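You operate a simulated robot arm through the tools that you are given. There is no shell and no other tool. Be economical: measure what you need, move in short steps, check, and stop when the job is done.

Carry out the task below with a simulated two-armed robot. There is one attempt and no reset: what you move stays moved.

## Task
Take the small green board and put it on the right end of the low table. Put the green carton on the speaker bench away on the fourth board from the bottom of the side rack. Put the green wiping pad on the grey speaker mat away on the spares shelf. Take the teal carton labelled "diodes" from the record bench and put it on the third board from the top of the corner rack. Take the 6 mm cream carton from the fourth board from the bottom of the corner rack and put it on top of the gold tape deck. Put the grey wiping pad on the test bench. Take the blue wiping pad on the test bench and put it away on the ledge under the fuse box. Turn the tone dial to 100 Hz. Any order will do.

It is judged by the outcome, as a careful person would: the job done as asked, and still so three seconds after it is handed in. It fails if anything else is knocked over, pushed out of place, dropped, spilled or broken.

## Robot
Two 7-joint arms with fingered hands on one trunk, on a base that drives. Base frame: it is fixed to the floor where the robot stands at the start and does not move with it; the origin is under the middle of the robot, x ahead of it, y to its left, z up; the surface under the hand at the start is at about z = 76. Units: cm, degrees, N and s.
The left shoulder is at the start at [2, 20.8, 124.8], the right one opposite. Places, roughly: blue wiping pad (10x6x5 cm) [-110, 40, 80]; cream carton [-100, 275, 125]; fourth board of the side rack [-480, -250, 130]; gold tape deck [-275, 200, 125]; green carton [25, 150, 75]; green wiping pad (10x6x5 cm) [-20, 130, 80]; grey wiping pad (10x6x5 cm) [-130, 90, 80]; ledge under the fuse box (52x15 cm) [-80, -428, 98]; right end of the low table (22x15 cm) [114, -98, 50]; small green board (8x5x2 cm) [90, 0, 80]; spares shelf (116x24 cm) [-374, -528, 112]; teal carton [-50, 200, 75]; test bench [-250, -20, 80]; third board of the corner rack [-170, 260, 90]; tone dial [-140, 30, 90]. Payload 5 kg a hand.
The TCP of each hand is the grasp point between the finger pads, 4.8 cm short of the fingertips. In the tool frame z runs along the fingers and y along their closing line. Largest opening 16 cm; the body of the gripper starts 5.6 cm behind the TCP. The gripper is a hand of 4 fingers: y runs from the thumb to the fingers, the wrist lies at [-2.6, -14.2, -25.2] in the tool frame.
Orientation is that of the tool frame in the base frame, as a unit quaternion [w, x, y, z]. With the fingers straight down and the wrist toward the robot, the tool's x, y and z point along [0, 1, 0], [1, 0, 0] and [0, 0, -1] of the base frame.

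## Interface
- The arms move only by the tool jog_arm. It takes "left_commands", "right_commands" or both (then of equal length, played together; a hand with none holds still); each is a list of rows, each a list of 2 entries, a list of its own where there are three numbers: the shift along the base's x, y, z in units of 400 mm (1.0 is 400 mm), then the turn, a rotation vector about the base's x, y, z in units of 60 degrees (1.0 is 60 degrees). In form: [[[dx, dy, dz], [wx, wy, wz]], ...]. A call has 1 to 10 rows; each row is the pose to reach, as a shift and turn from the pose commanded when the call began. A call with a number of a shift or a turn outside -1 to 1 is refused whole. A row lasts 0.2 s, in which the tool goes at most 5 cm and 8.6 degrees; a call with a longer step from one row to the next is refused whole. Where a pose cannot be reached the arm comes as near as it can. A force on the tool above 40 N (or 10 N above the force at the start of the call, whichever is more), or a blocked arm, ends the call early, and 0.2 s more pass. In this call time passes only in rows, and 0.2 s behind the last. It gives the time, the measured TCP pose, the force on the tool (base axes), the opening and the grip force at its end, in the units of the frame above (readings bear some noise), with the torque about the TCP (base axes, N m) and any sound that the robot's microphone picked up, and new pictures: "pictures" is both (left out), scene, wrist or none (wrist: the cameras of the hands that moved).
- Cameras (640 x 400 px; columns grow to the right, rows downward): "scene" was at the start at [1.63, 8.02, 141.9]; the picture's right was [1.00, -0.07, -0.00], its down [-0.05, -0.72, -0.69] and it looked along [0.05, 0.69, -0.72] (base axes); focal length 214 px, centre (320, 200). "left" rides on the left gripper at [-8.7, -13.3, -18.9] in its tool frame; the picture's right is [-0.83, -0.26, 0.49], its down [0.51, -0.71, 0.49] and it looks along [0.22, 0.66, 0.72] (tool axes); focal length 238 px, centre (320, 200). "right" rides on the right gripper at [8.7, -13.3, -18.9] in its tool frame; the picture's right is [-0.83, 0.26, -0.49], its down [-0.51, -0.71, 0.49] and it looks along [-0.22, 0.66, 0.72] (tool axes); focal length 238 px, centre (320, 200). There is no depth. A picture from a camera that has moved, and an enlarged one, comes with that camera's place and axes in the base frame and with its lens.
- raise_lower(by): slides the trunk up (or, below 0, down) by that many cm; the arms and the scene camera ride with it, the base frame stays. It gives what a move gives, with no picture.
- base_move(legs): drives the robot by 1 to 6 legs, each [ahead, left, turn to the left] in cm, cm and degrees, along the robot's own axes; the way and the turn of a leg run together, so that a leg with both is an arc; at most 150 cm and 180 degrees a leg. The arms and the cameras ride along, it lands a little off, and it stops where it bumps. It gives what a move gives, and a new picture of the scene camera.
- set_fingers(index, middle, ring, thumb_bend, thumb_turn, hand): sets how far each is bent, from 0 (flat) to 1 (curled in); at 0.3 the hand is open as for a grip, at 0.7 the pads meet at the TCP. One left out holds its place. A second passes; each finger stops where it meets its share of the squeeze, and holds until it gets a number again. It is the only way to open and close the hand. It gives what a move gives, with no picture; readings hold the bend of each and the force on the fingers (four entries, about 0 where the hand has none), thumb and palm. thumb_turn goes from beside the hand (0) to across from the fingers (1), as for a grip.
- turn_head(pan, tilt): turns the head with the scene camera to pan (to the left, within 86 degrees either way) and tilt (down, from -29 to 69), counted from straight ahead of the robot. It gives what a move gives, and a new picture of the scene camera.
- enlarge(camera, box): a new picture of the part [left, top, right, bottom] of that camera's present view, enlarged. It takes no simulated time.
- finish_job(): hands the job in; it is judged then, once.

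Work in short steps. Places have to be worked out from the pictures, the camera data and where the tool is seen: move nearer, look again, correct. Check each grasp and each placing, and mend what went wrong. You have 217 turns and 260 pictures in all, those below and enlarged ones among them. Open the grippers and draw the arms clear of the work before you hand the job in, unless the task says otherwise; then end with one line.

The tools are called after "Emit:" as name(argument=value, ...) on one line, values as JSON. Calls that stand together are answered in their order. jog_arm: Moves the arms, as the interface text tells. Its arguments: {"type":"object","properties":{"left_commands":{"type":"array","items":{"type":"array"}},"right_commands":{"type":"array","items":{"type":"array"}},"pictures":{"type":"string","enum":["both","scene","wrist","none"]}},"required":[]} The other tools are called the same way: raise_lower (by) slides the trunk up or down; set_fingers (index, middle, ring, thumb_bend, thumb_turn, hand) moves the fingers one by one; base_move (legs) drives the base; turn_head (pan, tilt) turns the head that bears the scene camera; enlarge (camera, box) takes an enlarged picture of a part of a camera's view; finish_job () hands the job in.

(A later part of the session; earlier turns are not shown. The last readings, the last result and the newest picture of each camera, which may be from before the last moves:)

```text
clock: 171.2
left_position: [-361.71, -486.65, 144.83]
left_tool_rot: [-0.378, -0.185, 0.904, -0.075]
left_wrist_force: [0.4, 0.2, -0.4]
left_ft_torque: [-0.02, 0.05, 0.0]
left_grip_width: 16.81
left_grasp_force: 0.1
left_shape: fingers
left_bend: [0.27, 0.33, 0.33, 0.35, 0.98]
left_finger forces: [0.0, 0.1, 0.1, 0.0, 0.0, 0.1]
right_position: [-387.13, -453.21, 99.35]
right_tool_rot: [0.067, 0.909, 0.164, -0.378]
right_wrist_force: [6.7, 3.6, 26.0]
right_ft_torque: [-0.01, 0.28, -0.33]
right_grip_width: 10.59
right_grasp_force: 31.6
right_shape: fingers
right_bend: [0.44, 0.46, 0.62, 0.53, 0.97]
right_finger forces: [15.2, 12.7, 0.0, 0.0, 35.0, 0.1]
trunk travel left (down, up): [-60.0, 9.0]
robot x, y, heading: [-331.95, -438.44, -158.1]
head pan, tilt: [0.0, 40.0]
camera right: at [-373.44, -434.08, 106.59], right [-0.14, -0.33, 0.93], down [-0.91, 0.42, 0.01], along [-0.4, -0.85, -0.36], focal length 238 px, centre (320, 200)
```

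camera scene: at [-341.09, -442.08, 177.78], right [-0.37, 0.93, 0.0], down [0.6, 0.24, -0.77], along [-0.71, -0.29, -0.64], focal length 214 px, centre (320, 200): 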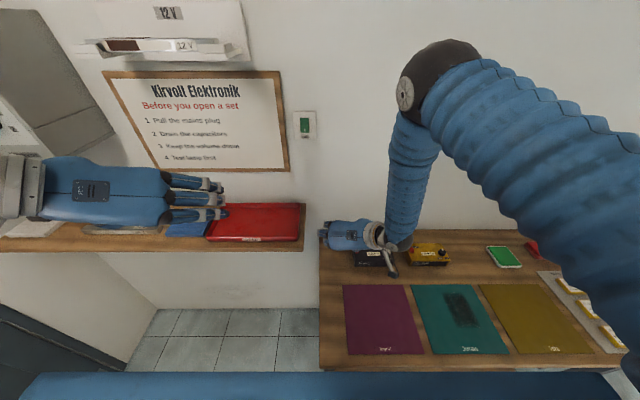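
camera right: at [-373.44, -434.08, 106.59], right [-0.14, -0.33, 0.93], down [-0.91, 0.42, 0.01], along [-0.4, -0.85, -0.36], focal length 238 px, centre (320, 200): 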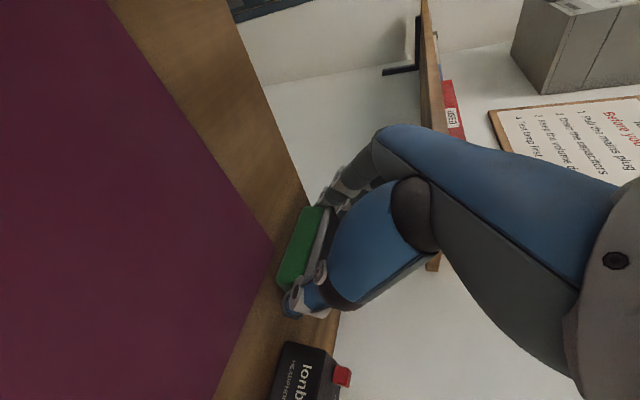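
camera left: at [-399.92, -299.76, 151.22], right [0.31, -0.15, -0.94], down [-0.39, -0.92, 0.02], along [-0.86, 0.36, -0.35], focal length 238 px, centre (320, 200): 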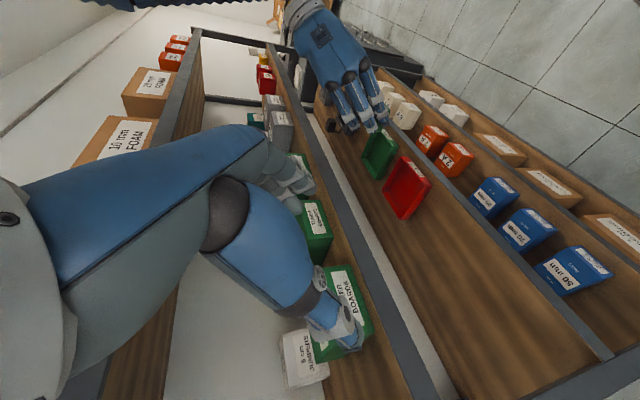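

The pad rests on the table. Release, back off along the tilt, and turn the hand to vertical above the pad.

Emit:
set_fingers(hand="right", index=0.33, middle=0.33, ring=0.33, thumb_bend=0.33)

Emit:
jog_arm(right_commands=[[[0.06, 0.02, 0.06], [0, 0, 0]], [[0.12, 0.045, 0.15], [0, 0, 0]], [[0.12, 0.045, 0.25], [0.043, -0.117, 0]], [[0.1, 0.03, 0.34], [0.087, -0.2345, 0]], [[0.07, 0.02, 0.39], [0.13, -0.352, 0]], [[0.03, 0, 0.39], [0.173, -0.469, 0]], [[-0.01, -0.01, 0.39], [0.217, -0.586, 0]], [[-0.035, -0.0125, 0.39], [0.26, -0.7035, 0]]], pictures="both")

```text
clock: 172.2
left_position: [-361.97, -486.67, 144.67]
left_tool_rot: [-0.378, -0.185, 0.904, -0.077]
left_wrist_force: [1.1, 0.9, 0.1]
left_ft_torque: [0.01, 0.0, 0.04]
left_grip_width: 16.8
left_grasp_force: 0.1
left_shape: fingers
left_bend: [0.27, 0.33, 0.33, 0.35, 0.98]
left_finger forces: [0.0, 0.0, 0.0, 0.1, 0.1, 0.0]
right_position: [-387.18, -453.28, 99.08]
right_tool_rot: [0.066, 0.91, 0.163, -0.376]
right_wrist_force: [0.5, -0.9, -0.1]
right_ft_torque: [0.01, 0.02, 0.01]
right_grip_width: 15.82
right_grasp_force: 0.1
right_shape: fingers
right_bend: [0.33, 0.33, 0.33, 0.33, 0.98]
right_finger forces: [0.1, 0.1, 0.0, 0.1, 0.1, 0.0]
trunk travel left (down, up): [-60.0, 9.0]
robot x, y, heading: [-331.71, -438.47, -158.1]
head pan, tilt: [0.0, 40.0]
```

```text
clock: 174.0
left_position: [-362.17, -487.03, 144.64]
left_tool_rot: [-0.377, -0.186, 0.904, -0.075]
left_wrist_force: [-0.1, -1.2, -0.1]
left_ft_torque: [0.1, -0.01, -0.07]
left_grip_width: 16.81
left_grasp_force: 0.1
left_shape: fingers
left_bend: [0.27, 0.33, 0.33, 0.35, 0.98]
left_finger forces: [0.0, 0.0, 0.1, 0.0, 0.0, 0.1]
right_position: [-388.59, -453.83, 114.72]
right_tool_rot: [-0.003, 0.984, 0.178, 0.001]
right_wrist_force: [0.0, -0.2, 0.0]
right_ft_torque: [0.01, 0.01, 0.02]
right_grip_width: 15.8
right_grasp_force: 0.0
right_shape: fingers
right_bend: [0.33, 0.33, 0.33, 0.33, 0.97]
right_finger forces: [0.0, 0.1, 0.0, 0.0, 0.1, 0.0]
trunk travel left (down, up): [-60.0, 9.0]
robot x, y, heading: [-332.04, -438.8, -158.1]
head pan, tilt: [0.0, 40.0]
camera scene: at [-340.96, -442.27, 177.79], right [-0.37, 0.93, 0.0], down [0.6, 0.24, -0.77], along [-0.71, -0.29, -0.64], focal length 214 px, centre (320, 200)
camera right: at [-385.17, -438.51, 133.67], right [-0.69, -0.54, 0.48], down [-0.72, 0.49, -0.49], along [0.03, -0.69, -0.73], focal length 238 px, centre (320, 200)
```

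scene: 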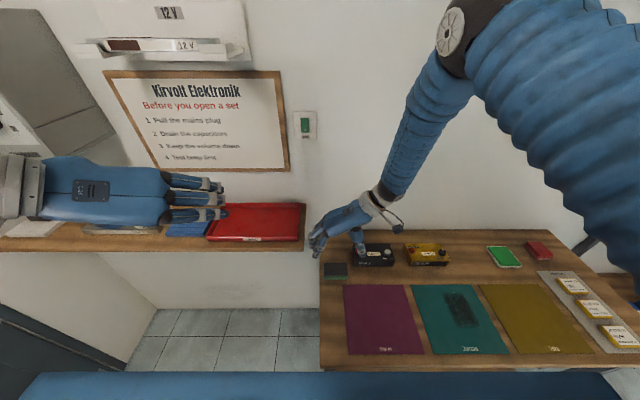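
right: 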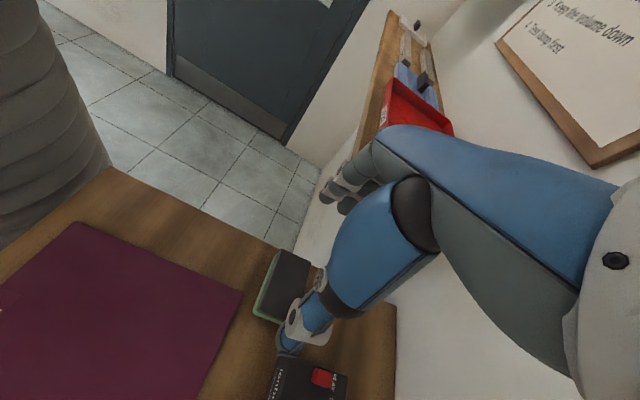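

Pad is right below. Narrow the opening slightly and lower over it.

Emit:
set_fingers(hand="right", index=0.38, middle=0.38, ring=0.38, thumb_bend=0.38)

Emit:
jog_arm(right_commands=[[[0.01, 0, -0.1], [0, 0, 0]], [[0.01, -0.01, -0.2], [0, 0, 0]], [[0.01, -0.01, -0.3], [0, 0, 0]], [[0.01, -0.01, -0.36], [0, 0, 0]]], pictures="wrist")

```text
clock: 175.0
left_position: [-362.02, -486.69, 144.67]
left_tool_rot: [-0.378, -0.185, 0.904, -0.076]
left_wrist_force: [0.2, 0.3, -0.4]
left_ft_torque: [0.01, 0.01, 0.04]
left_grip_width: 16.82
left_grasp_force: 0.1
left_shape: fingers
left_bend: [0.27, 0.33, 0.33, 0.35, 0.98]
left_finger forces: [0.0, 0.0, 0.1, 0.0, 0.0, 0.0]
right_position: [-388.51, -453.79, 114.73]
right_tool_rot: [-0.001, 0.984, 0.177, 0.001]
right_wrist_force: [0.0, 0.4, -0.1]
right_ft_torque: [0.04, 0.0, 0.02]
right_grip_width: 13.97
right_grasp_force: 0.0
right_shape: fingers
right_bend: [0.38, 0.38, 0.38, 0.38, 0.97]
right_finger forces: [0.0, 0.0, 0.1, 0.1, 0.0, 0.1]
trunk travel left (down, up): [-60.0, 9.0]
robot x, y, heading: [-331.88, -438.59, -157.9]
head pan, tilt: [0.0, 40.0]
```

```text
clock: 176.0
left_position: [-362.18, -486.72, 144.59]
left_tool_rot: [-0.377, -0.185, 0.904, -0.076]
left_wrist_force: [-1.5, -0.5, 0.4]
left_ft_torque: [0.01, -0.04, 0.02]
left_grip_width: 16.82
left_grasp_force: 0.1
left_shape: fingers
left_bend: [0.27, 0.33, 0.33, 0.35, 0.98]
left_finger forces: [0.0, 0.0, 0.1, 0.0, 0.0, 0.0]
right_position: [-388.2, -454.28, 100.08]
right_tool_rot: [-0.001, 0.984, 0.177, 0.001]
right_wrist_force: [-0.7, -1.3, 0.5]
right_ft_torque: [0.06, -0.13, 0.03]
right_grip_width: 13.94
right_grasp_force: 0.1
right_shape: fingers
right_bend: [0.38, 0.38, 0.38, 0.38, 0.97]
right_finger forces: [0.0, 0.0, 0.0, 0.1, 0.1, 0.0]
trunk travel left (down, up): [-60.0, 9.0]
robot x, y, heading: [-331.97, -438.51, -158.3]
head pan, tilt: [0.0, 40.0]
camera right: at [-384.81, -438.82, 119.1], right [-0.69, -0.53, 0.48], down [-0.72, 0.49, -0.49], along [0.03, -0.69, -0.72], focal length 238 px, centre (320, 200)
```

right: 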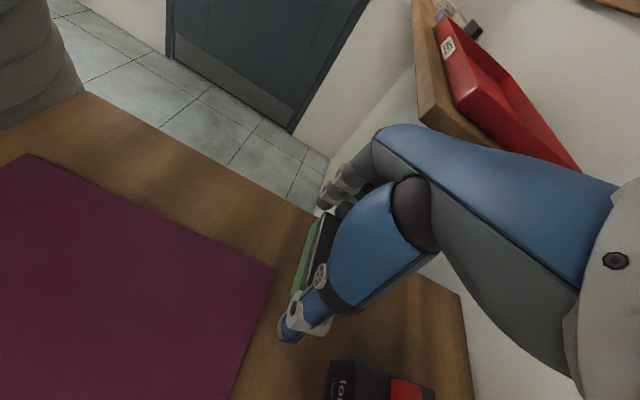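

Close on the pad's ends and lift.

Emit:
set_fingers(hand="right", index=0.62, middle=0.62, ring=0.62, thumb_bend=0.62)

Emit:
jog_arm(right_commands=[[[0, 0, 0.06], [0, 0, 0]], [[0, 0, 0.16], [0, 0, 0]], [[0, 0, 0.28], [0, 0, 0]], [[0.06, 0.03, 0.38], [0, 0, 0]], [[0.14, 0.06, 0.46], [0, 0, 0]], [[0.23, 0.1, 0.52], [0, 0, 0]], [[0.33, 0.13, 0.58], [0, 0, 0]]], pictures="wrist")

```text
clock: 177.0
left_position: [-362.11, -486.71, 144.77]
left_tool_rot: [-0.377, -0.185, 0.904, -0.076]
left_wrist_force: [-0.2, 1.0, -0.5]
left_ft_torque: [-0.01, -0.02, 0.0]
left_grip_width: 16.81
left_grasp_force: 0.1
left_shape: fingers
left_bend: [0.27, 0.33, 0.33, 0.35, 0.98]
left_finger forces: [0.1, 0.0, 0.0, 0.1, 0.1, 0.0]
right_position: [-388.08, -454.26, 100.09]
right_tool_rot: [-0.001, 0.984, 0.177, 0.0]
right_wrist_force: [0.7, -0.9, 3.3]
right_ft_torque: [-0.31, -0.06, 0.1]
right_grip_width: 10.54
right_grasp_force: 29.8
right_shape: fingers
right_bend: [0.49, 0.5, 0.51, 0.48, 0.95]
right_finger forces: [11.2, 9.8, 9.5, 0.0, 30.0, 0.0]
trunk travel left (down, up): [-60.0, 9.0]
robot x, y, heading: [-332.01, -438.17, -158.2]
head pan, tilt: [0.0, 40.0]
```

```text
clock: 178.6
left_position: [-361.8, -486.69, 144.76]
left_tool_rot: [-0.378, -0.185, 0.904, -0.076]
left_wrist_force: [1.4, 0.7, -0.6]
left_ft_torque: [-0.04, 0.11, 0.0]
left_grip_width: 16.82
left_grasp_force: 0.0
left_shape: fingers
left_bend: [0.27, 0.33, 0.33, 0.35, 0.98]
left_finger forces: [0.1, 0.0, 0.1, 0.0, 0.1, 0.0]
right_position: [-374.71, -449.03, 123.39]
right_tool_rot: [-0.001, 0.984, 0.178, 0.0]
right_wrist_force: [1.3, 0.8, -0.9]
right_ft_torque: [-0.04, 0.14, -0.02]
right_grip_width: 10.51
right_grasp_force: 29.6
right_shape: fingers
right_bend: [0.49, 0.51, 0.51, 0.48, 0.95]
right_finger forces: [10.6, 9.2, 9.2, 0.0, 30.0, 0.0]
trunk travel left (down, up): [-60.0, 9.0]
robot x, y, heading: [-331.91, -438.36, -158.0]
head pan, tilt: [0.0, 40.0]
camera right: at [-371.19, -433.58, 142.45], right [-0.69, -0.54, 0.49], down [-0.72, 0.49, -0.49], along [0.02, -0.69, -0.72], focal length 238 px, centre (320, 200)
```

right: 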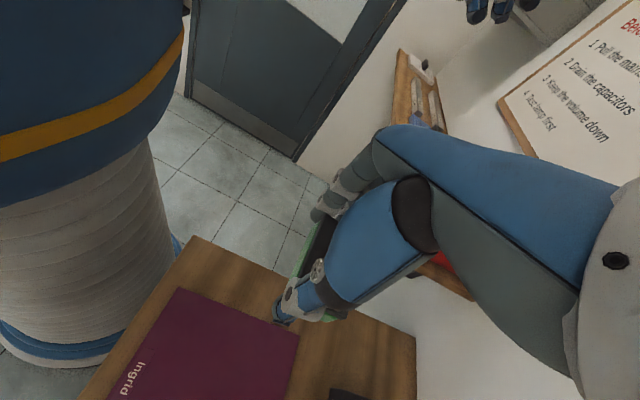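

Pad held well. I yaw the hand −60° while raising, then drive left and angle the robot toward the gap.

Emit:
jog_arm(right_commands=[[[0, 0, 0.03], [0, 0, -0.125]], [[0, 0, 0.06], [0, 0, -0.25]], [[0, 0, 0.09], [0, 0, -0.375]], [[0, 0, 0.12], [0, 0, -0.5]], [[0, 0, 0.15], [0, 0, -0.625]], [[0, 0, 0.18], [0, 0, -0.75]], [[0, 0, 0.2], [0, 0, -0.875]], [[0, 0, 0.2], [0, 0, -1.0]]], pictures="none")

Emit:
base_move(legs=[[0, 63, 0], [0, 0, 25]])

```text
clock: 180.4
left_position: [-361.84, -486.86, 144.59]
left_tool_rot: [-0.378, -0.185, 0.904, -0.075]
left_wrist_force: [0.3, -0.4, 0.1]
left_ft_torque: [0.01, 0.03, 0.0]
left_grip_width: 16.8
left_grasp_force: 0.1
left_shape: fingers
left_bend: [0.27, 0.33, 0.33, 0.35, 0.98]
left_finger forces: [0.1, 0.0, 0.1, 0.0, 0.0, 0.0]
right_position: [-374.89, -448.98, 131.47]
right_tool_rot: [0.0, 0.941, -0.34, 0.002]
right_wrist_force: [0.6, -0.8, -0.9]
right_ft_torque: [0.04, 0.01, 0.0]
right_grip_width: 10.53
right_grasp_force: 29.1
right_shape: fingers
right_bend: [0.49, 0.51, 0.51, 0.48, 0.95]
right_finger forces: [10.4, 9.2, 9.2, 0.0, 29.6, 0.0]
trunk travel left (down, up): [-60.0, 9.0]
robot x, y, heading: [-332.46, -438.37, -158.1]
head pan, tilt: [0.0, 40.0]
```

```text
clock: 185.2
left_position: [-315.45, -552.69, 144.57]
left_tool_rot: [-0.352, -0.376, 0.843, -0.155]
left_wrist_force: [-0.2, -0.5, 0.7]
left_ft_torque: [-0.03, 0.03, -0.04]
left_grip_width: 16.81
left_grasp_force: 0.0
left_shape: fingers
left_bend: [0.27, 0.33, 0.33, 0.35, 0.98]
left_finger forces: [0.0, 0.0, 0.1, 0.0, 0.1, 0.0]
right_position: [-343.23, -524.08, 131.34]
right_tool_rot: [0.0, 0.992, -0.127, 0.001]
right_wrist_force: [0.5, 0.4, -0.2]
right_ft_torque: [0.04, -0.02, 0.02]
right_grip_width: 10.51
right_grasp_force: 28.8
right_shape: fingers
right_bend: [0.49, 0.51, 0.51, 0.48, 0.95]
right_finger forces: [10.2, 9.1, 9.0, 0.0, 29.5, 0.0]
trunk travel left (down, up): [-60.0, 9.0]
robot x, y, heading: [-308.69, -496.72, -133.1]
head pan, tilt: [0.0, 40.0]
camera scene: at [-315.23, -503.4, 177.8], right [-0.73, 0.68, 0.0], down [0.44, 0.47, -0.77], along [-0.52, -0.56, -0.64], focal length 214 px, centre (320, 200)
```

scene: 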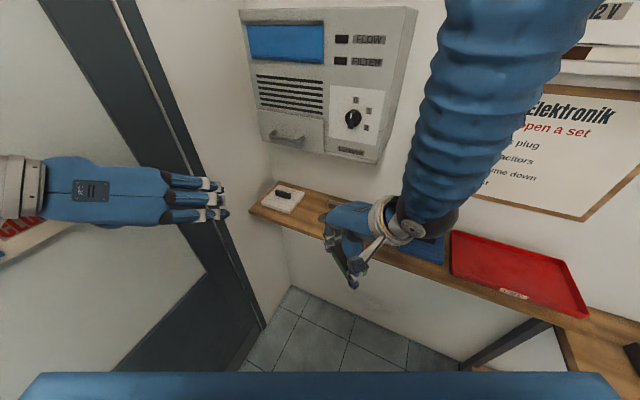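

I finish the yaw (−53°) while moving part of the way toward the gap, then check.

Emit:
jog_arm(right_commands=[[[-0.02, -0.06, 0], [0, 0, -0.127]], [[-0.04, -0.12, 0], [0, 0, -0.254]], [[-0.07, -0.19, 0], [0, 0, -0.381]], [[-0.1, -0.26, 0], [0, 0, -0.508]], [[-0.13, -0.33, 0], [0, 0, -0.635]], [[-0.16, -0.4, 0], [0, 0, -0.762]], [[-0.18, -0.47, 0], [0, 0, -0.89]]], pictures="both")

Emit:
enlarge(camera="scene", box=[220, 160, 420, 285])

```text
clock: 186.8
left_position: [-315.63, -553.0, 144.51]
left_tool_rot: [-0.352, -0.376, 0.843, -0.155]
left_wrist_force: [-1.7, -0.3, -0.3]
left_ft_torque: [0.08, -0.06, -0.02]
left_grip_width: 16.81
left_grasp_force: 0.1
left_shape: fingers
left_bend: [0.27, 0.33, 0.33, 0.35, 0.98]
left_finger forces: [0.1, 0.1, 0.0, 0.0, 0.0, 0.0]
right_position: [-350.67, -542.98, 131.21]
right_tool_rot: [-0.002, 0.828, -0.56, 0.001]
right_wrist_force: [-1.2, 0.0, -1.7]
right_ft_torque: [0.0, -0.13, 0.0]
right_grip_width: 10.45
right_grasp_force: 28.4
right_shape: fingers
right_bend: [0.49, 0.51, 0.52, 0.49, 0.95]
right_finger forces: [10.1, 8.9, 8.2, 0.0, 28.0, 0.0]
trunk travel left (down, up): [-60.0, 9.0]
robot x, y, heading: [-308.55, -496.5, -133.1]
head pan, tilt: [0.0, 40.0]
camera scene: at [-315.46, -503.59, 177.77], right [-0.73, 0.68, 0.0], down [0.44, 0.47, -0.76], along [-0.52, -0.56, -0.64], focal length 214 px, centre (320, 200)
camera right: at [-335.19, -546.13, 150.25], right [-0.55, 0.68, 0.49], down [0.47, 0.74, -0.49], along [-0.69, -0.04, -0.73], focal length 238 px, centre (320, 200)
```

scene: 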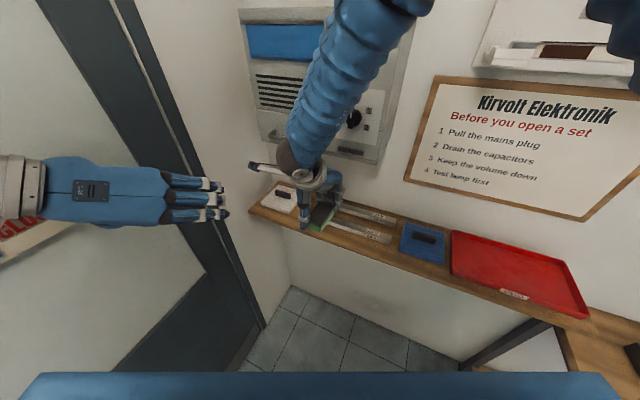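
right: 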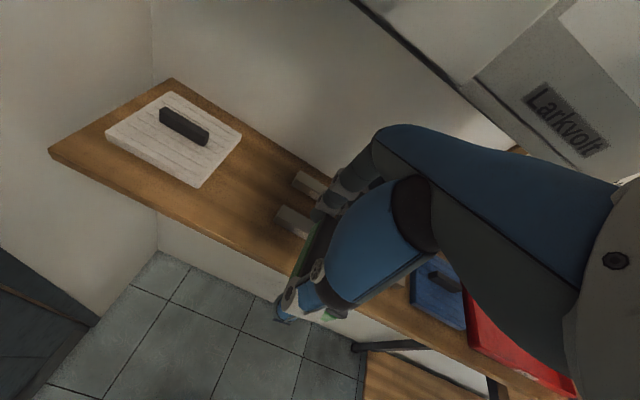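

```text
3.20 times, centred on (320, 222) of scene
camera zoom: at [-315.46, -503.59, 177.77], right [-0.73, 0.68, 0.0], down [0.44, 0.47, -0.76], along [-0.52, -0.56, -0.64], focal length 686 px, centre (320, 128)
```

zoom: 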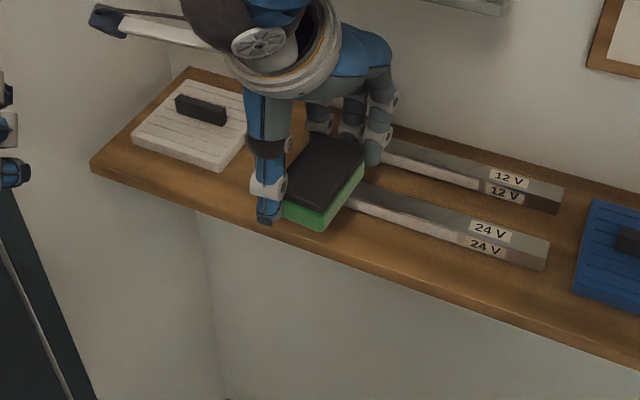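

The gap measures s −390…−376; I move the pad over its centre (n=−540, s=−383) and check.

Emit:
jog_arm(right_commands=[[[-0.04, -0.09, 0], [0, 0, 0]], [[-0.08, -0.18, 0], [0, 0, 0]], [[-0.12, -0.27, 0], [0, 0, 0]], [[-0.157, -0.362, -0.03], [0, 0, 0]], [[-0.157, -0.362, -0.13], [0, 0, 0]]], pictures="both")

Emit:
enlarge(camera="scene", box=[220, 130, 420, 255])

```text
clock: 187.6
left_position: [-315.46, -552.46, 144.83]
left_tool_rot: [-0.352, -0.376, 0.843, -0.157]
left_wrist_force: [0.8, 1.1, 0.8]
left_ft_torque: [-0.04, 0.0, 0.06]
left_grip_width: 16.78
left_grasp_force: 0.1
left_shape: fingers
left_bend: [0.27, 0.33, 0.33, 0.35, 0.98]
left_finger forces: [0.0, 0.1, 0.0, 0.0, 0.1, 0.0]
right_position: [-354.74, -552.15, 131.08]
right_tool_rot: [-0.007, 0.828, -0.56, -0.001]
right_wrist_force: [-0.6, 1.4, 2.2]
right_ft_torque: [-0.08, 0.0, 0.03]
right_grip_width: 10.41
right_grasp_force: 28.0
right_shape: fingers
right_bend: [0.49, 0.51, 0.52, 0.49, 0.95]
right_finger forces: [10.1, 9.0, 8.2, 0.0, 28.1, 0.1]
trunk travel left (down, up): [-60.0, 9.0]
robot x, y, heading: [-308.53, -496.29, -133.1]
head pan, tilt: [0.0, 40.0]
stopped in row 4 (right hand): the force on the tool passed its limit at 98 N (the readings are from after the stop); the commanded pose is now the measured one
camera scene: at [-315.06, -502.85, 177.84], right [-0.73, 0.68, 0.0], down [0.44, 0.47, -0.77], along [-0.53, -0.56, -0.64], focal length 214 px, centre (320, 200)
camera right: at [-339.27, -555.57, 150.0], right [-0.55, 0.67, 0.49], down [0.47, 0.74, -0.48], along [-0.69, -0.03, -0.73], focal length 238 px, centre (320, 200)
```

scene: 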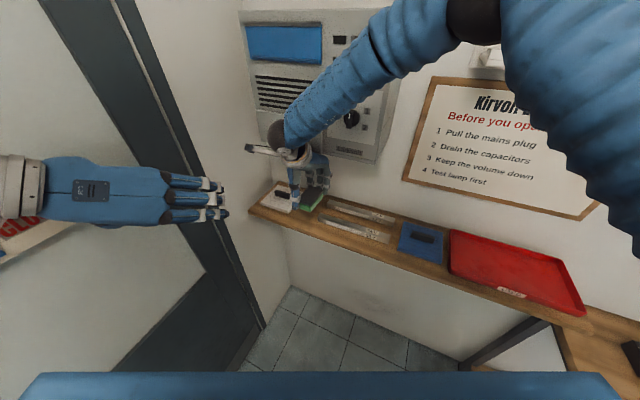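
right: 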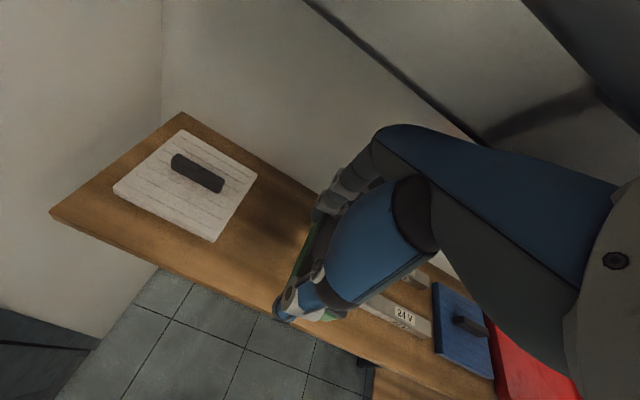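

```text
3.20 times, centred on (320, 192) of scene
camera zoom: at [-315.06, -502.85, 177.84], right [-0.73, 0.68, 0.0], down [0.44, 0.47, -0.77], along [-0.53, -0.56, -0.64], focal length 686 px, centre (320, 224)
```

zoom: 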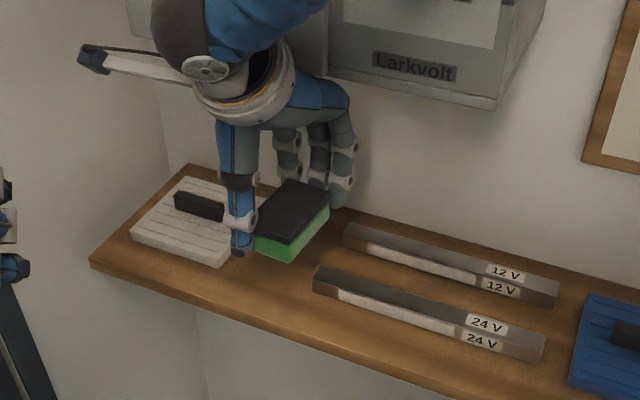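

The hand's knuckles met the wall unit's lower edge. I back out, lower below it, and come in from the front at low height.

Emit:
jog_arm(right_commands=[[[0.1, 0.01, 0], [0, 0, 0]], [[0.2, 0.015, 0], [0, 0, 0]], [[0.315, 0.015, 0], [0, 0, 0]], [[0.315, 0.015, -0.1], [0, 0, 0]], [[0.315, 0.015, -0.2], [0, 0, 0]], [[0.315, 0.015, -0.27], [0, 0, 0]]], pictures="both")

```text
clock: 189.0
left_position: [-315.56, -552.97, 144.45]
left_tool_rot: [-0.352, -0.376, 0.843, -0.155]
left_wrist_force: [0.5, -0.1, -0.4]
left_ft_torque: [0.01, 0.01, -0.03]
left_grip_width: 16.8
left_grasp_force: 0.0
left_shape: fingers
left_bend: [0.27, 0.33, 0.33, 0.35, 0.98]
left_finger forces: [0.0, 0.0, 0.1, 0.0, 0.0, 0.0]
right_position: [-342.14, -552.28, 119.97]
right_tool_rot: [-0.008, 0.828, -0.56, -0.001]
right_wrist_force: [-1.1, -1.0, -0.1]
right_ft_torque: [0.12, 0.0, 0.01]
right_grip_width: 10.47
right_grasp_force: 27.9
right_shape: fingers
right_bend: [0.49, 0.51, 0.52, 0.49, 0.95]
right_finger forces: [10.1, 9.0, 8.2, 0.1, 28.1, 0.0]
trunk travel left (down, up): [-60.0, 9.0]
robot x, y, heading: [-308.94, -496.35, -133.3]
head pan, tilt: [0.0, 40.0]
camera scene: at [-315.21, -503.53, 177.79], right [-0.73, 0.68, 0.0], down [0.44, 0.47, -0.77], along [-0.52, -0.56, -0.64], focal length 214 px, centre (320, 200)
camera right: at [-326.76, -555.65, 138.91], right [-0.55, 0.67, 0.49], down [0.47, 0.74, -0.48], along [-0.68, -0.03, -0.73], focal length 238 px, centre (320, 200)
```

scene: 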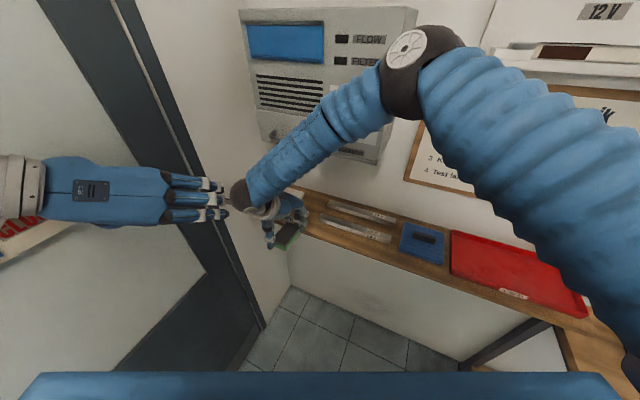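
right: 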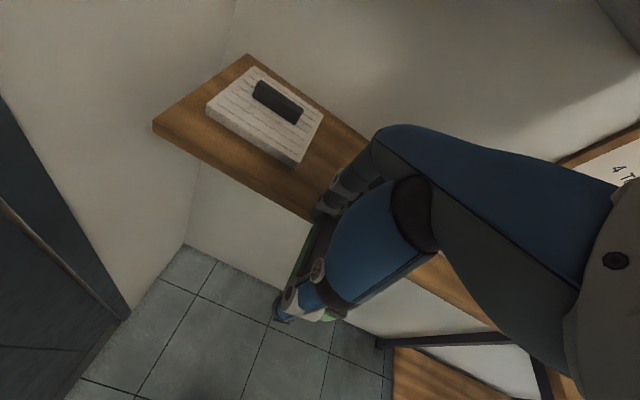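

White item untouched. Now move straight in over the gap at this low height.

Emit:
jog_arm(right_commands=[[[-0.08, -0.028, 0], [0, 0, 0]], [[-0.16, -0.056, 0], [0, 0, 0]], [[-0.24, -0.084, 0], [0, 0, 0]], [[-0.335, -0.118, 0], [0, 0, 0]]], pictures="both")

Emit:
enlarge(camera="scene", box=[220, 130, 420, 255])

```text
clock: 190.0
left_position: [-316.03, -552.91, 144.53]
left_tool_rot: [-0.351, -0.376, 0.843, -0.157]
left_wrist_force: [-0.4, 0.4, 0.1]
left_ft_torque: [0.02, -0.1, 0.02]
left_grip_width: 16.79
left_grasp_force: 0.0
left_shape: fingers
left_bend: [0.27, 0.33, 0.33, 0.35, 0.98]
left_finger forces: [0.0, 0.1, 0.0, 0.0, 0.0, 0.0]
right_position: [-355.62, -556.85, 119.61]
right_tool_rot: [-0.01, 0.828, -0.56, 0.0]
right_wrist_force: [0.1, -0.5, -1.8]
right_ft_torque: [0.01, -0.01, 0.01]
right_grip_width: 10.42
right_grasp_force: 27.8
right_shape: fingers
right_bend: [0.49, 0.51, 0.52, 0.49, 0.95]
right_finger forces: [10.2, 9.0, 8.2, 0.0, 28.0, 0.1]
trunk travel left (down, up): [-60.0, 9.0]
robot x, y, heading: [-308.71, -496.4, -133.1]
head pan, tilt: [0.0, 40.0]
camera scene: at [-315.57, -503.47, 177.78], right [-0.73, 0.68, 0.0], down [0.44, 0.47, -0.76], along [-0.52, -0.56, -0.64], focal length 214 px, centre (320, 200)
camera right: at [-340.44, -560.26, 138.74], right [-0.56, 0.67, 0.49], down [0.47, 0.74, -0.47], along [-0.68, -0.03, -0.73], focal length 238 px, centre (320, 200)
```

scene: 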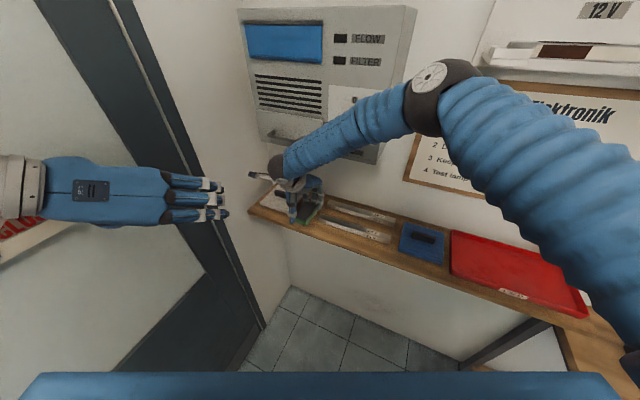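
right: 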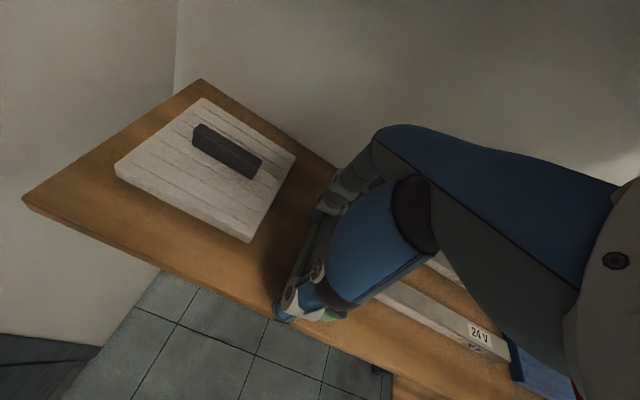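

```text
3.20 times, centred on (320, 192) of scene
camera zoom: at [-315.57, -503.47, 177.78], right [-0.73, 0.68, 0.0], down [0.44, 0.47, -0.76], along [-0.52, -0.56, -0.64], focal length 686 px, centre (320, 224)
```

zoom: 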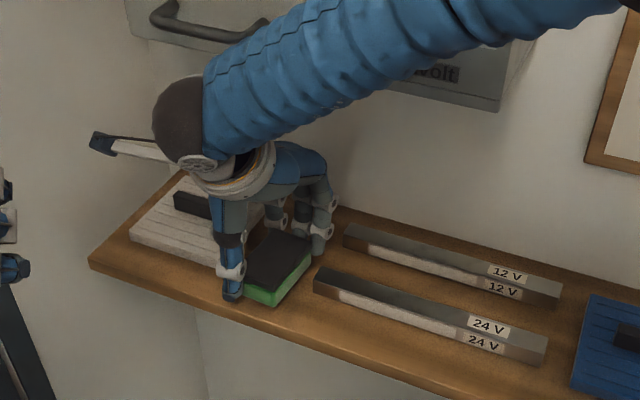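

The pad is in the gap. Move 1.5 cm deeper and lower to contact.

Emit:
jog_arm(right_commands=[[[-0.035, -0.014, 0], [0, 0, 0]], [[-0.035, -0.014, -0.02], [0, 0, 0]], [[-0.035, -0.014, -0.032], [0, 0, 0]], [[-0.035, -0.014, -0.042], [0, 0, 0]], [[-0.035, -0.014, -0.052], [0, 0, 0]], [[-0.035, -0.014, -0.062], [0, 0, 0]]], pictures="none")

Emit:
enlarge(camera="scene", box=[240, 170, 380, 257])

```text
clock: 191.4
left_position: [-315.53, -552.54, 144.84]
left_tool_rot: [-0.353, -0.375, 0.843, -0.156]
left_wrist_force: [-0.2, -0.6, 0.9]
left_ft_torque: [0.01, -0.01, 0.02]
left_grip_width: 16.79
left_grasp_force: 0.1
left_shape: fingers
left_bend: [0.27, 0.33, 0.33, 0.35, 0.98]
left_finger forces: [0.0, 0.1, 0.0, 0.0, 0.0, 0.0]
right_position: [-356.95, -557.09, 118.07]
right_tool_rot: [-0.003, 0.828, -0.561, -0.002]
right_wrist_force: [3.0, 5.2, 35.8]
right_ft_torque: [0.17, 0.97, -0.34]
right_grip_width: 10.46
right_grasp_force: 34.3
right_shape: fingers
right_bend: [0.49, 0.51, 0.54, 0.49, 0.95]
right_finger forces: [11.1, 11.1, 14.8, 0.0, 31.3, 0.0]
trunk travel left (down, up): [-60.0, 9.0]
robot x, y, heading: [-308.59, -496.25, -132.9]
head pan, tilt: [0.0, 40.0]
```

```text
4.57 times, centred on (310, 214) of scene
camera zoom: at [-315.01, -503.02, 177.86], right [-0.73, 0.68, 0.0], down [0.44, 0.47, -0.77], along [-0.53, -0.56, -0.64], focal length 980 px, centre (366, 138)
```

zoom: 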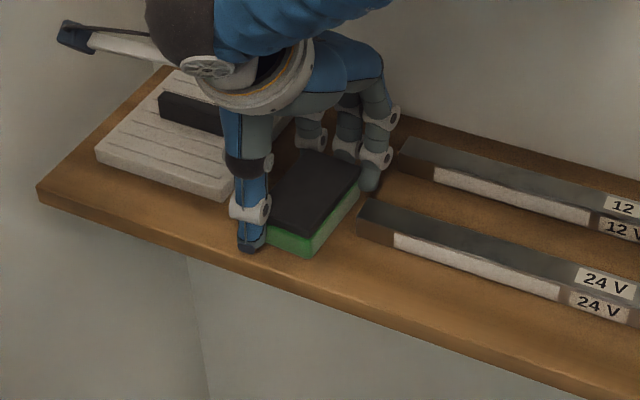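

Seated on the shelf. Release, lift 5.5 cm and back out.

Emit:
set_fingers(hand="right", index=0.4, middle=0.4, ring=0.4, thumb_bend=0.4)

Emit:
jog_arm(right_commands=[[[0, 0, 0.07], [0, 0, 0]], [[0, 0, 0.145], [0, 0, 0]], [[0.08, 0.03, 0.15], [0, 0, 0]], [[0.18, 0.07, 0.15], [0, 0, 0]], [[0.28, 0.11, 0.15], [0, 0, 0]], [[0.36, 0.2, 0.15], [0, 0, 0]], [[0.36, 0.32, 0.15], [0, 0, 0]], [[0.36, 0.44, 0.15], [0, 0, 0]]], pictures="scene")

Emit:
enlarge(camera="scene", box=[220, 150, 460, 300])

```text
clock: 192.4
left_position: [-315.56, -552.83, 144.58]
left_tool_rot: [-0.352, -0.376, 0.843, -0.156]
left_wrist_force: [0.1, 0.5, -0.3]
left_ft_torque: [-0.02, -0.03, 0.01]
left_grip_width: 16.79
left_grasp_force: 0.1
left_shape: fingers
left_bend: [0.27, 0.33, 0.33, 0.35, 0.98]
left_finger forces: [0.0, 0.0, 0.1, 0.0, 0.1, 0.1]
right_position: [-356.86, -557.3, 117.49]
right_tool_rot: [-0.008, 0.828, -0.561, -0.002]
right_wrist_force: [3.3, 1.9, 9.4]
right_ft_torque: [0.01, 0.48, -0.06]
right_grip_width: 13.04
right_grasp_force: 4.9
right_shape: fingers
right_bend: [0.4, 0.41, 0.4, 0.4, 0.97]
right_finger forces: [0.0, 9.3, 0.0, 0.1, 0.0, 0.0]
trunk travel left (down, up): [-60.0, 9.0]
robot x, y, heading: [-308.59, -496.54, -133.0]
head pan, tilt: [0.0, 40.0]
```

```text
clock: 194.2
left_position: [-315.69, -552.8, 144.67]
left_tool_rot: [-0.353, -0.376, 0.842, -0.156]
left_wrist_force: [1.1, 0.8, 0.1]
left_ft_torque: [-0.03, 0.04, 0.02]
left_grip_width: 16.79
left_grasp_force: 0.1
left_shape: fingers
left_bend: [0.27, 0.33, 0.33, 0.35, 0.98]
left_finger forces: [0.0, 0.1, 0.0, 0.0, 0.1, 0.0]
right_position: [-342.56, -539.49, 123.45]
right_tool_rot: [-0.008, 0.829, -0.56, -0.001]
right_wrist_force: [0.4, -0.6, 0.7]
right_ft_torque: [-0.06, 0.04, 0.03]
right_grip_width: 13.11
right_grasp_force: 0.0
right_shape: fingers
right_bend: [0.4, 0.4, 0.4, 0.4, 0.98]
right_finger forces: [0.0, 0.0, 0.0, 0.0, 0.1, 0.1]
trunk travel left (down, up): [-60.0, 9.0]
robot x, y, heading: [-308.72, -496.42, -133.4]
head pan, tilt: [0.0, 40.0]
camera scene: at [-315.19, -503.22, 177.81], right [-0.73, 0.68, 0.0], down [0.44, 0.47, -0.77], along [-0.52, -0.56, -0.64], focal length 214 px, centre (320, 200)
```

scene: 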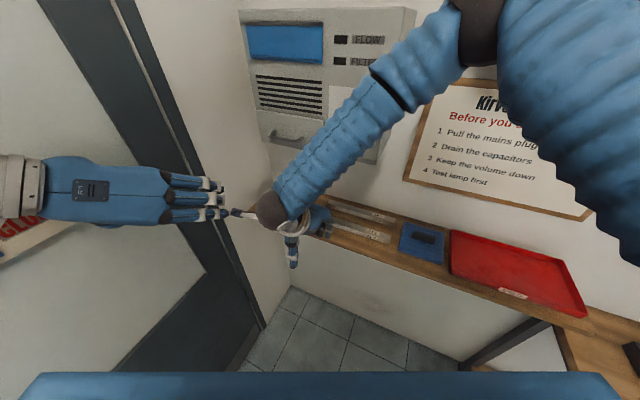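

```text
2.67 times, centred on (340, 225) of scene
camera zoom: at [-315.19, -503.22, 177.81], right [-0.73, 0.68, 0.0], down [0.44, 0.47, -0.77], along [-0.52, -0.56, -0.64], focal length 572 px, centre (267, 133)
```

zoom: 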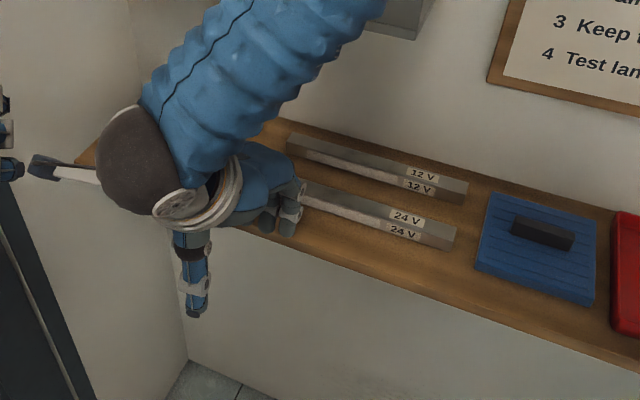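

The hand is clear. I back off, turn and drive up the lane back toward the aisle.

Emit:
base_move(legs=[[-25, 0, 0], [0, 0, -115]])

Emit:
turn_head(pan=80, tilt=30)

```text
clock: 200.8
left_position: [-340.08, -448.49, 144.68]
left_tool_rot: [-0.322, 0.506, 0.772, 0.212]
left_wrist_force: [0.5, -0.1, 1.2]
left_ft_torque: [-0.02, -0.04, 0.02]
left_grip_width: 16.78
left_grasp_force: 0.1
left_shape: fingers
left_bend: [0.27, 0.33, 0.33, 0.35, 0.98]
left_finger forces: [0.0, 0.0, 0.1, 0.0, 0.1, 0.0]
right_position: [-316.81, -429.32, 123.47]
right_tool_rot: [0.006, 0.023, 1.0, -0.007]
right_wrist_force: [-0.5, 0.1, -0.1]
right_ft_torque: [-0.01, 0.02, -0.01]
right_grip_width: 13.11
right_grasp_force: 0.0
right_shape: fingers
right_bend: [0.4, 0.4, 0.4, 0.4, 0.98]
right_finger forces: [0.0, 0.0, 0.0, 0.0, 0.0, 0.1]
trunk travel left (down, up): [-60.0, 9.0]
robot x, y, heading: [-291.59, -478.44, 112.2]
head pan, tilt: [0.0, 40.0]
camera scene: at [-295.25, -469.31, 177.8], right [0.92, 0.38, 0.0], down [0.24, -0.59, -0.77], along [-0.29, 0.71, -0.64], focal length 214 px, centre (320, 200)
```

scene: 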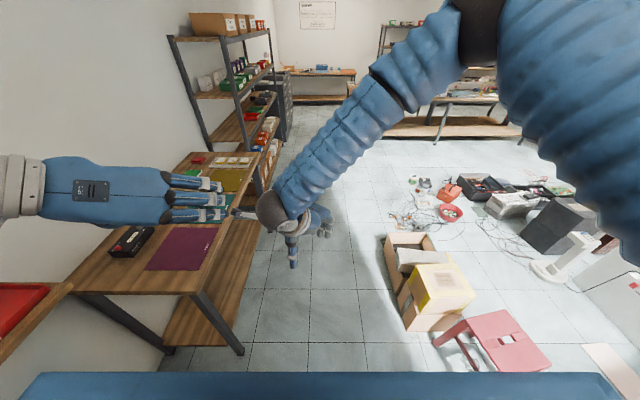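

```text
clock: 202.4
left_position: [-340.16, -448.47, 144.62]
left_tool_rot: [-0.322, 0.506, 0.772, 0.212]
left_wrist_force: [0.2, -0.3, 0.3]
left_ft_torque: [0.01, -0.02, 0.0]
left_grip_width: 16.78
left_grasp_force: 0.0
left_shape: fingers
left_bend: [0.27, 0.33, 0.33, 0.35, 0.98]
left_finger forces: [0.0, 0.0, 0.0, 0.1, 0.1, 0.0]
right_position: [-316.91, -429.4, 123.33]
right_tool_rot: [0.005, 0.024, 1.0, -0.007]
right_wrist_force: [0.0, -0.4, 0.4]
right_ft_torque: [-0.03, -0.01, 0.0]
right_grip_width: 13.12
right_grasp_force: 0.1
right_shape: fingers
right_bend: [0.4, 0.4, 0.4, 0.4, 0.98]
right_finger forces: [0.1, 0.0, 0.0, 0.0, 0.0, 0.0]
trunk travel left (down, up): [-60.0, 9.0]
robot x, y, heading: [-291.66, -478.23, 112.2]
head pan, tilt: [80.0, 30.0]
camera scene: at [-300.86, -479.1, 179.33], right [-0.21, 0.98, 0.0], down [0.49, 0.11, -0.87], along [-0.85, -0.18, -0.5], focal length 214 px, centre (320, 200)
```

scene: 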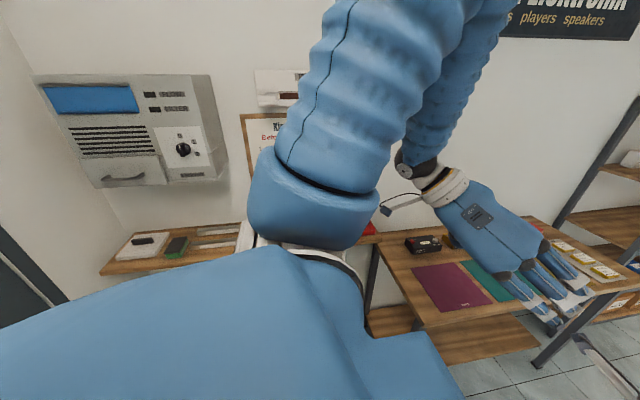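

The green pad sits well on the shelf. Drive back up the lane and along the corridor.

Emit:
base_move(legs=[[150, 0, 0], [150, 0, 0], [0, 0, -90], [150, 0, 0], [150, 0, 0]])

Emit:
turn_head(pan=15, tilt=30)

```text
clock: 234.7
left_position: [-104.15, -36.7, 144.63]
left_tool_rot: [-0.079, 0.903, 0.191, 0.377]
left_wrist_force: [-0.5, 0.2, -0.5]
left_ft_torque: [0.0, 0.03, 0.01]
left_grip_width: 16.76
left_grasp_force: 0.0
left_shape: fingers
left_bend: [0.27, 0.33, 0.33, 0.35, 0.98]
left_finger forces: [0.1, 0.0, 0.1, 0.0, 0.0, 0.1]
right_position: [-84.96, -59.68, 123.41]
right_tool_rot: [-0.001, 0.721, 0.693, -0.008]
right_wrist_force: [0.5, 0.7, -0.3]
right_ft_torque: [0.0, 0.02, -0.01]
right_grip_width: 13.11
right_grasp_force: 0.1
right_shape: fingers
right_bend: [0.4, 0.4, 0.4, 0.4, 0.98]
right_finger forces: [0.0, 0.0, 0.0, 0.0, 0.0, 0.0]
trunk travel left (down, up): [-60.0, 9.0]
robot x, y, heading: [-133.73, -85.24, 22.8]
head pan, tilt: [80.0, 30.0]
camera scene: at [-134.52, -76.19, 179.34], right [0.98, 0.22, 0.0], down [0.11, -0.49, -0.87], along [-0.19, 0.84, -0.5], focal length 214 px, centre (320, 200)
```

scene: 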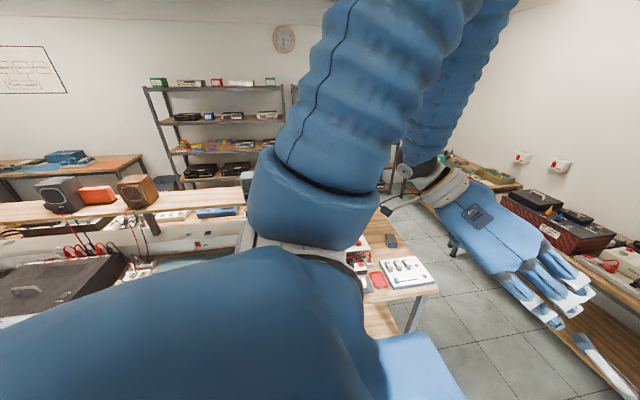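

```text
clock: 236.0
left_position: [-104.27, -36.57, 144.56]
left_tool_rot: [-0.079, 0.903, 0.191, 0.376]
left_wrist_force: [0.0, -0.1, 0.4]
left_ft_torque: [0.0, -0.01, 0.04]
left_grip_width: 16.77
left_grasp_force: 0.1
left_shape: fingers
left_bend: [0.27, 0.33, 0.33, 0.35, 0.98]
left_finger forces: [0.1, 0.0, 0.1, 0.0, 0.0, 0.0]
right_position: [-84.94, -59.88, 123.36]
right_tool_rot: [-0.001, 0.72, 0.694, -0.008]
right_wrist_force: [-0.2, 0.0, 0.0]
right_ft_torque: [0.03, 0.0, -0.02]
right_grip_width: 13.08
right_grasp_force: 0.1
right_shape: fingers
right_bend: [0.4, 0.4, 0.4, 0.4, 0.98]
right_finger forces: [0.0, 0.1, 0.0, 0.0, 0.1, 0.0]
trunk travel left (down, up): [-60.0, 9.0]
robot x, y, heading: [-133.64, -85.15, 22.8]
head pan, tilt: [15.0, 30.0]
camera scene: at [-125.35, -79.45, 179.33], right [0.61, -0.79, 0.0], down [-0.4, -0.31, -0.87], along [0.68, 0.53, -0.5], focal length 214 px, centre (320, 200)
```

scene: 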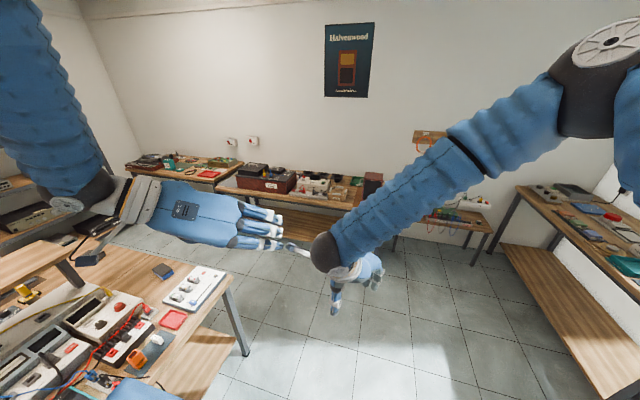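

Back near the test bench. I enlarge the view of its end with the blue pad and instruments.

Emit:
enlarge(camera="scene", box=[0, 230, 270, 400])

Emit:
turn_head(pan=75, tilt=45)

```text
2.35 times, centred on (135, 315) of scene
camera zoom: at [-125.35, -79.45, 179.33], right [0.61, -0.79, 0.0], down [-0.4, -0.31, -0.87], along [0.68, 0.53, -0.5], focal length 505 px, centre (755, -71)
```

zoom: 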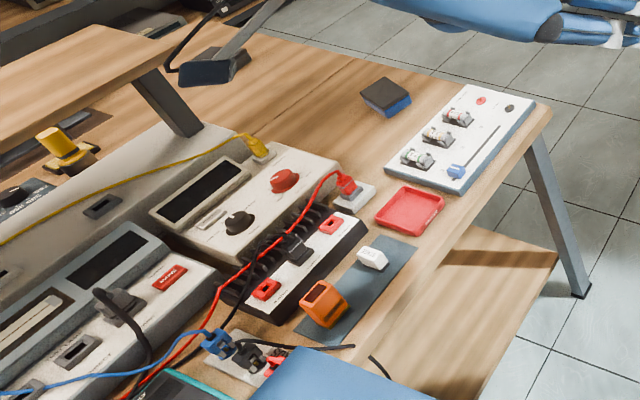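

```text
clock: 237.3
left_position: [-104.18, -36.66, 144.61]
left_tool_rot: [-0.079, 0.902, 0.192, 0.378]
left_wrist_force: [-0.2, 0.3, 0.6]
left_ft_torque: [0.01, -0.04, -0.03]
left_grip_width: 16.78
left_grasp_force: 0.0
left_shape: fingers
left_bend: [0.27, 0.33, 0.33, 0.35, 0.98]
left_finger forces: [0.0, 0.1, 0.1, 0.0, 0.0, 0.1]
right_position: [-84.98, -59.72, 123.48]
right_tool_rot: [-0.001, 0.721, 0.693, -0.009]
right_wrist_force: [0.0, 0.4, 0.6]
right_ft_torque: [0.01, 0.02, 0.01]
right_grip_width: 13.11
right_grasp_force: 0.0
right_shape: fingers
right_bend: [0.4, 0.4, 0.4, 0.4, 0.98]
right_finger forces: [0.0, 0.1, 0.1, 0.1, 0.0, 0.0]
trunk travel left (down, up): [-60.0, 9.0]
robot x, y, heading: [-133.26, -85.52, 22.7]
head pan, tilt: [75.0, 45.0]
camera scene: at [-133.6, -76.95, 177.08], right [0.99, 0.13, 0.0], down [0.1, -0.7, -0.71], along [-0.1, 0.7, -0.71], focal length 214 px, centre (320, 200)
```

scene: 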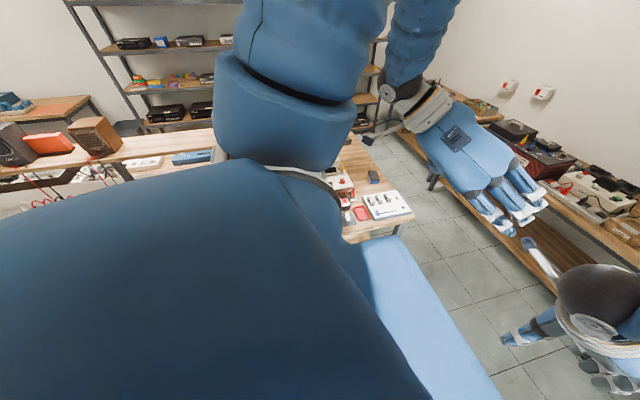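

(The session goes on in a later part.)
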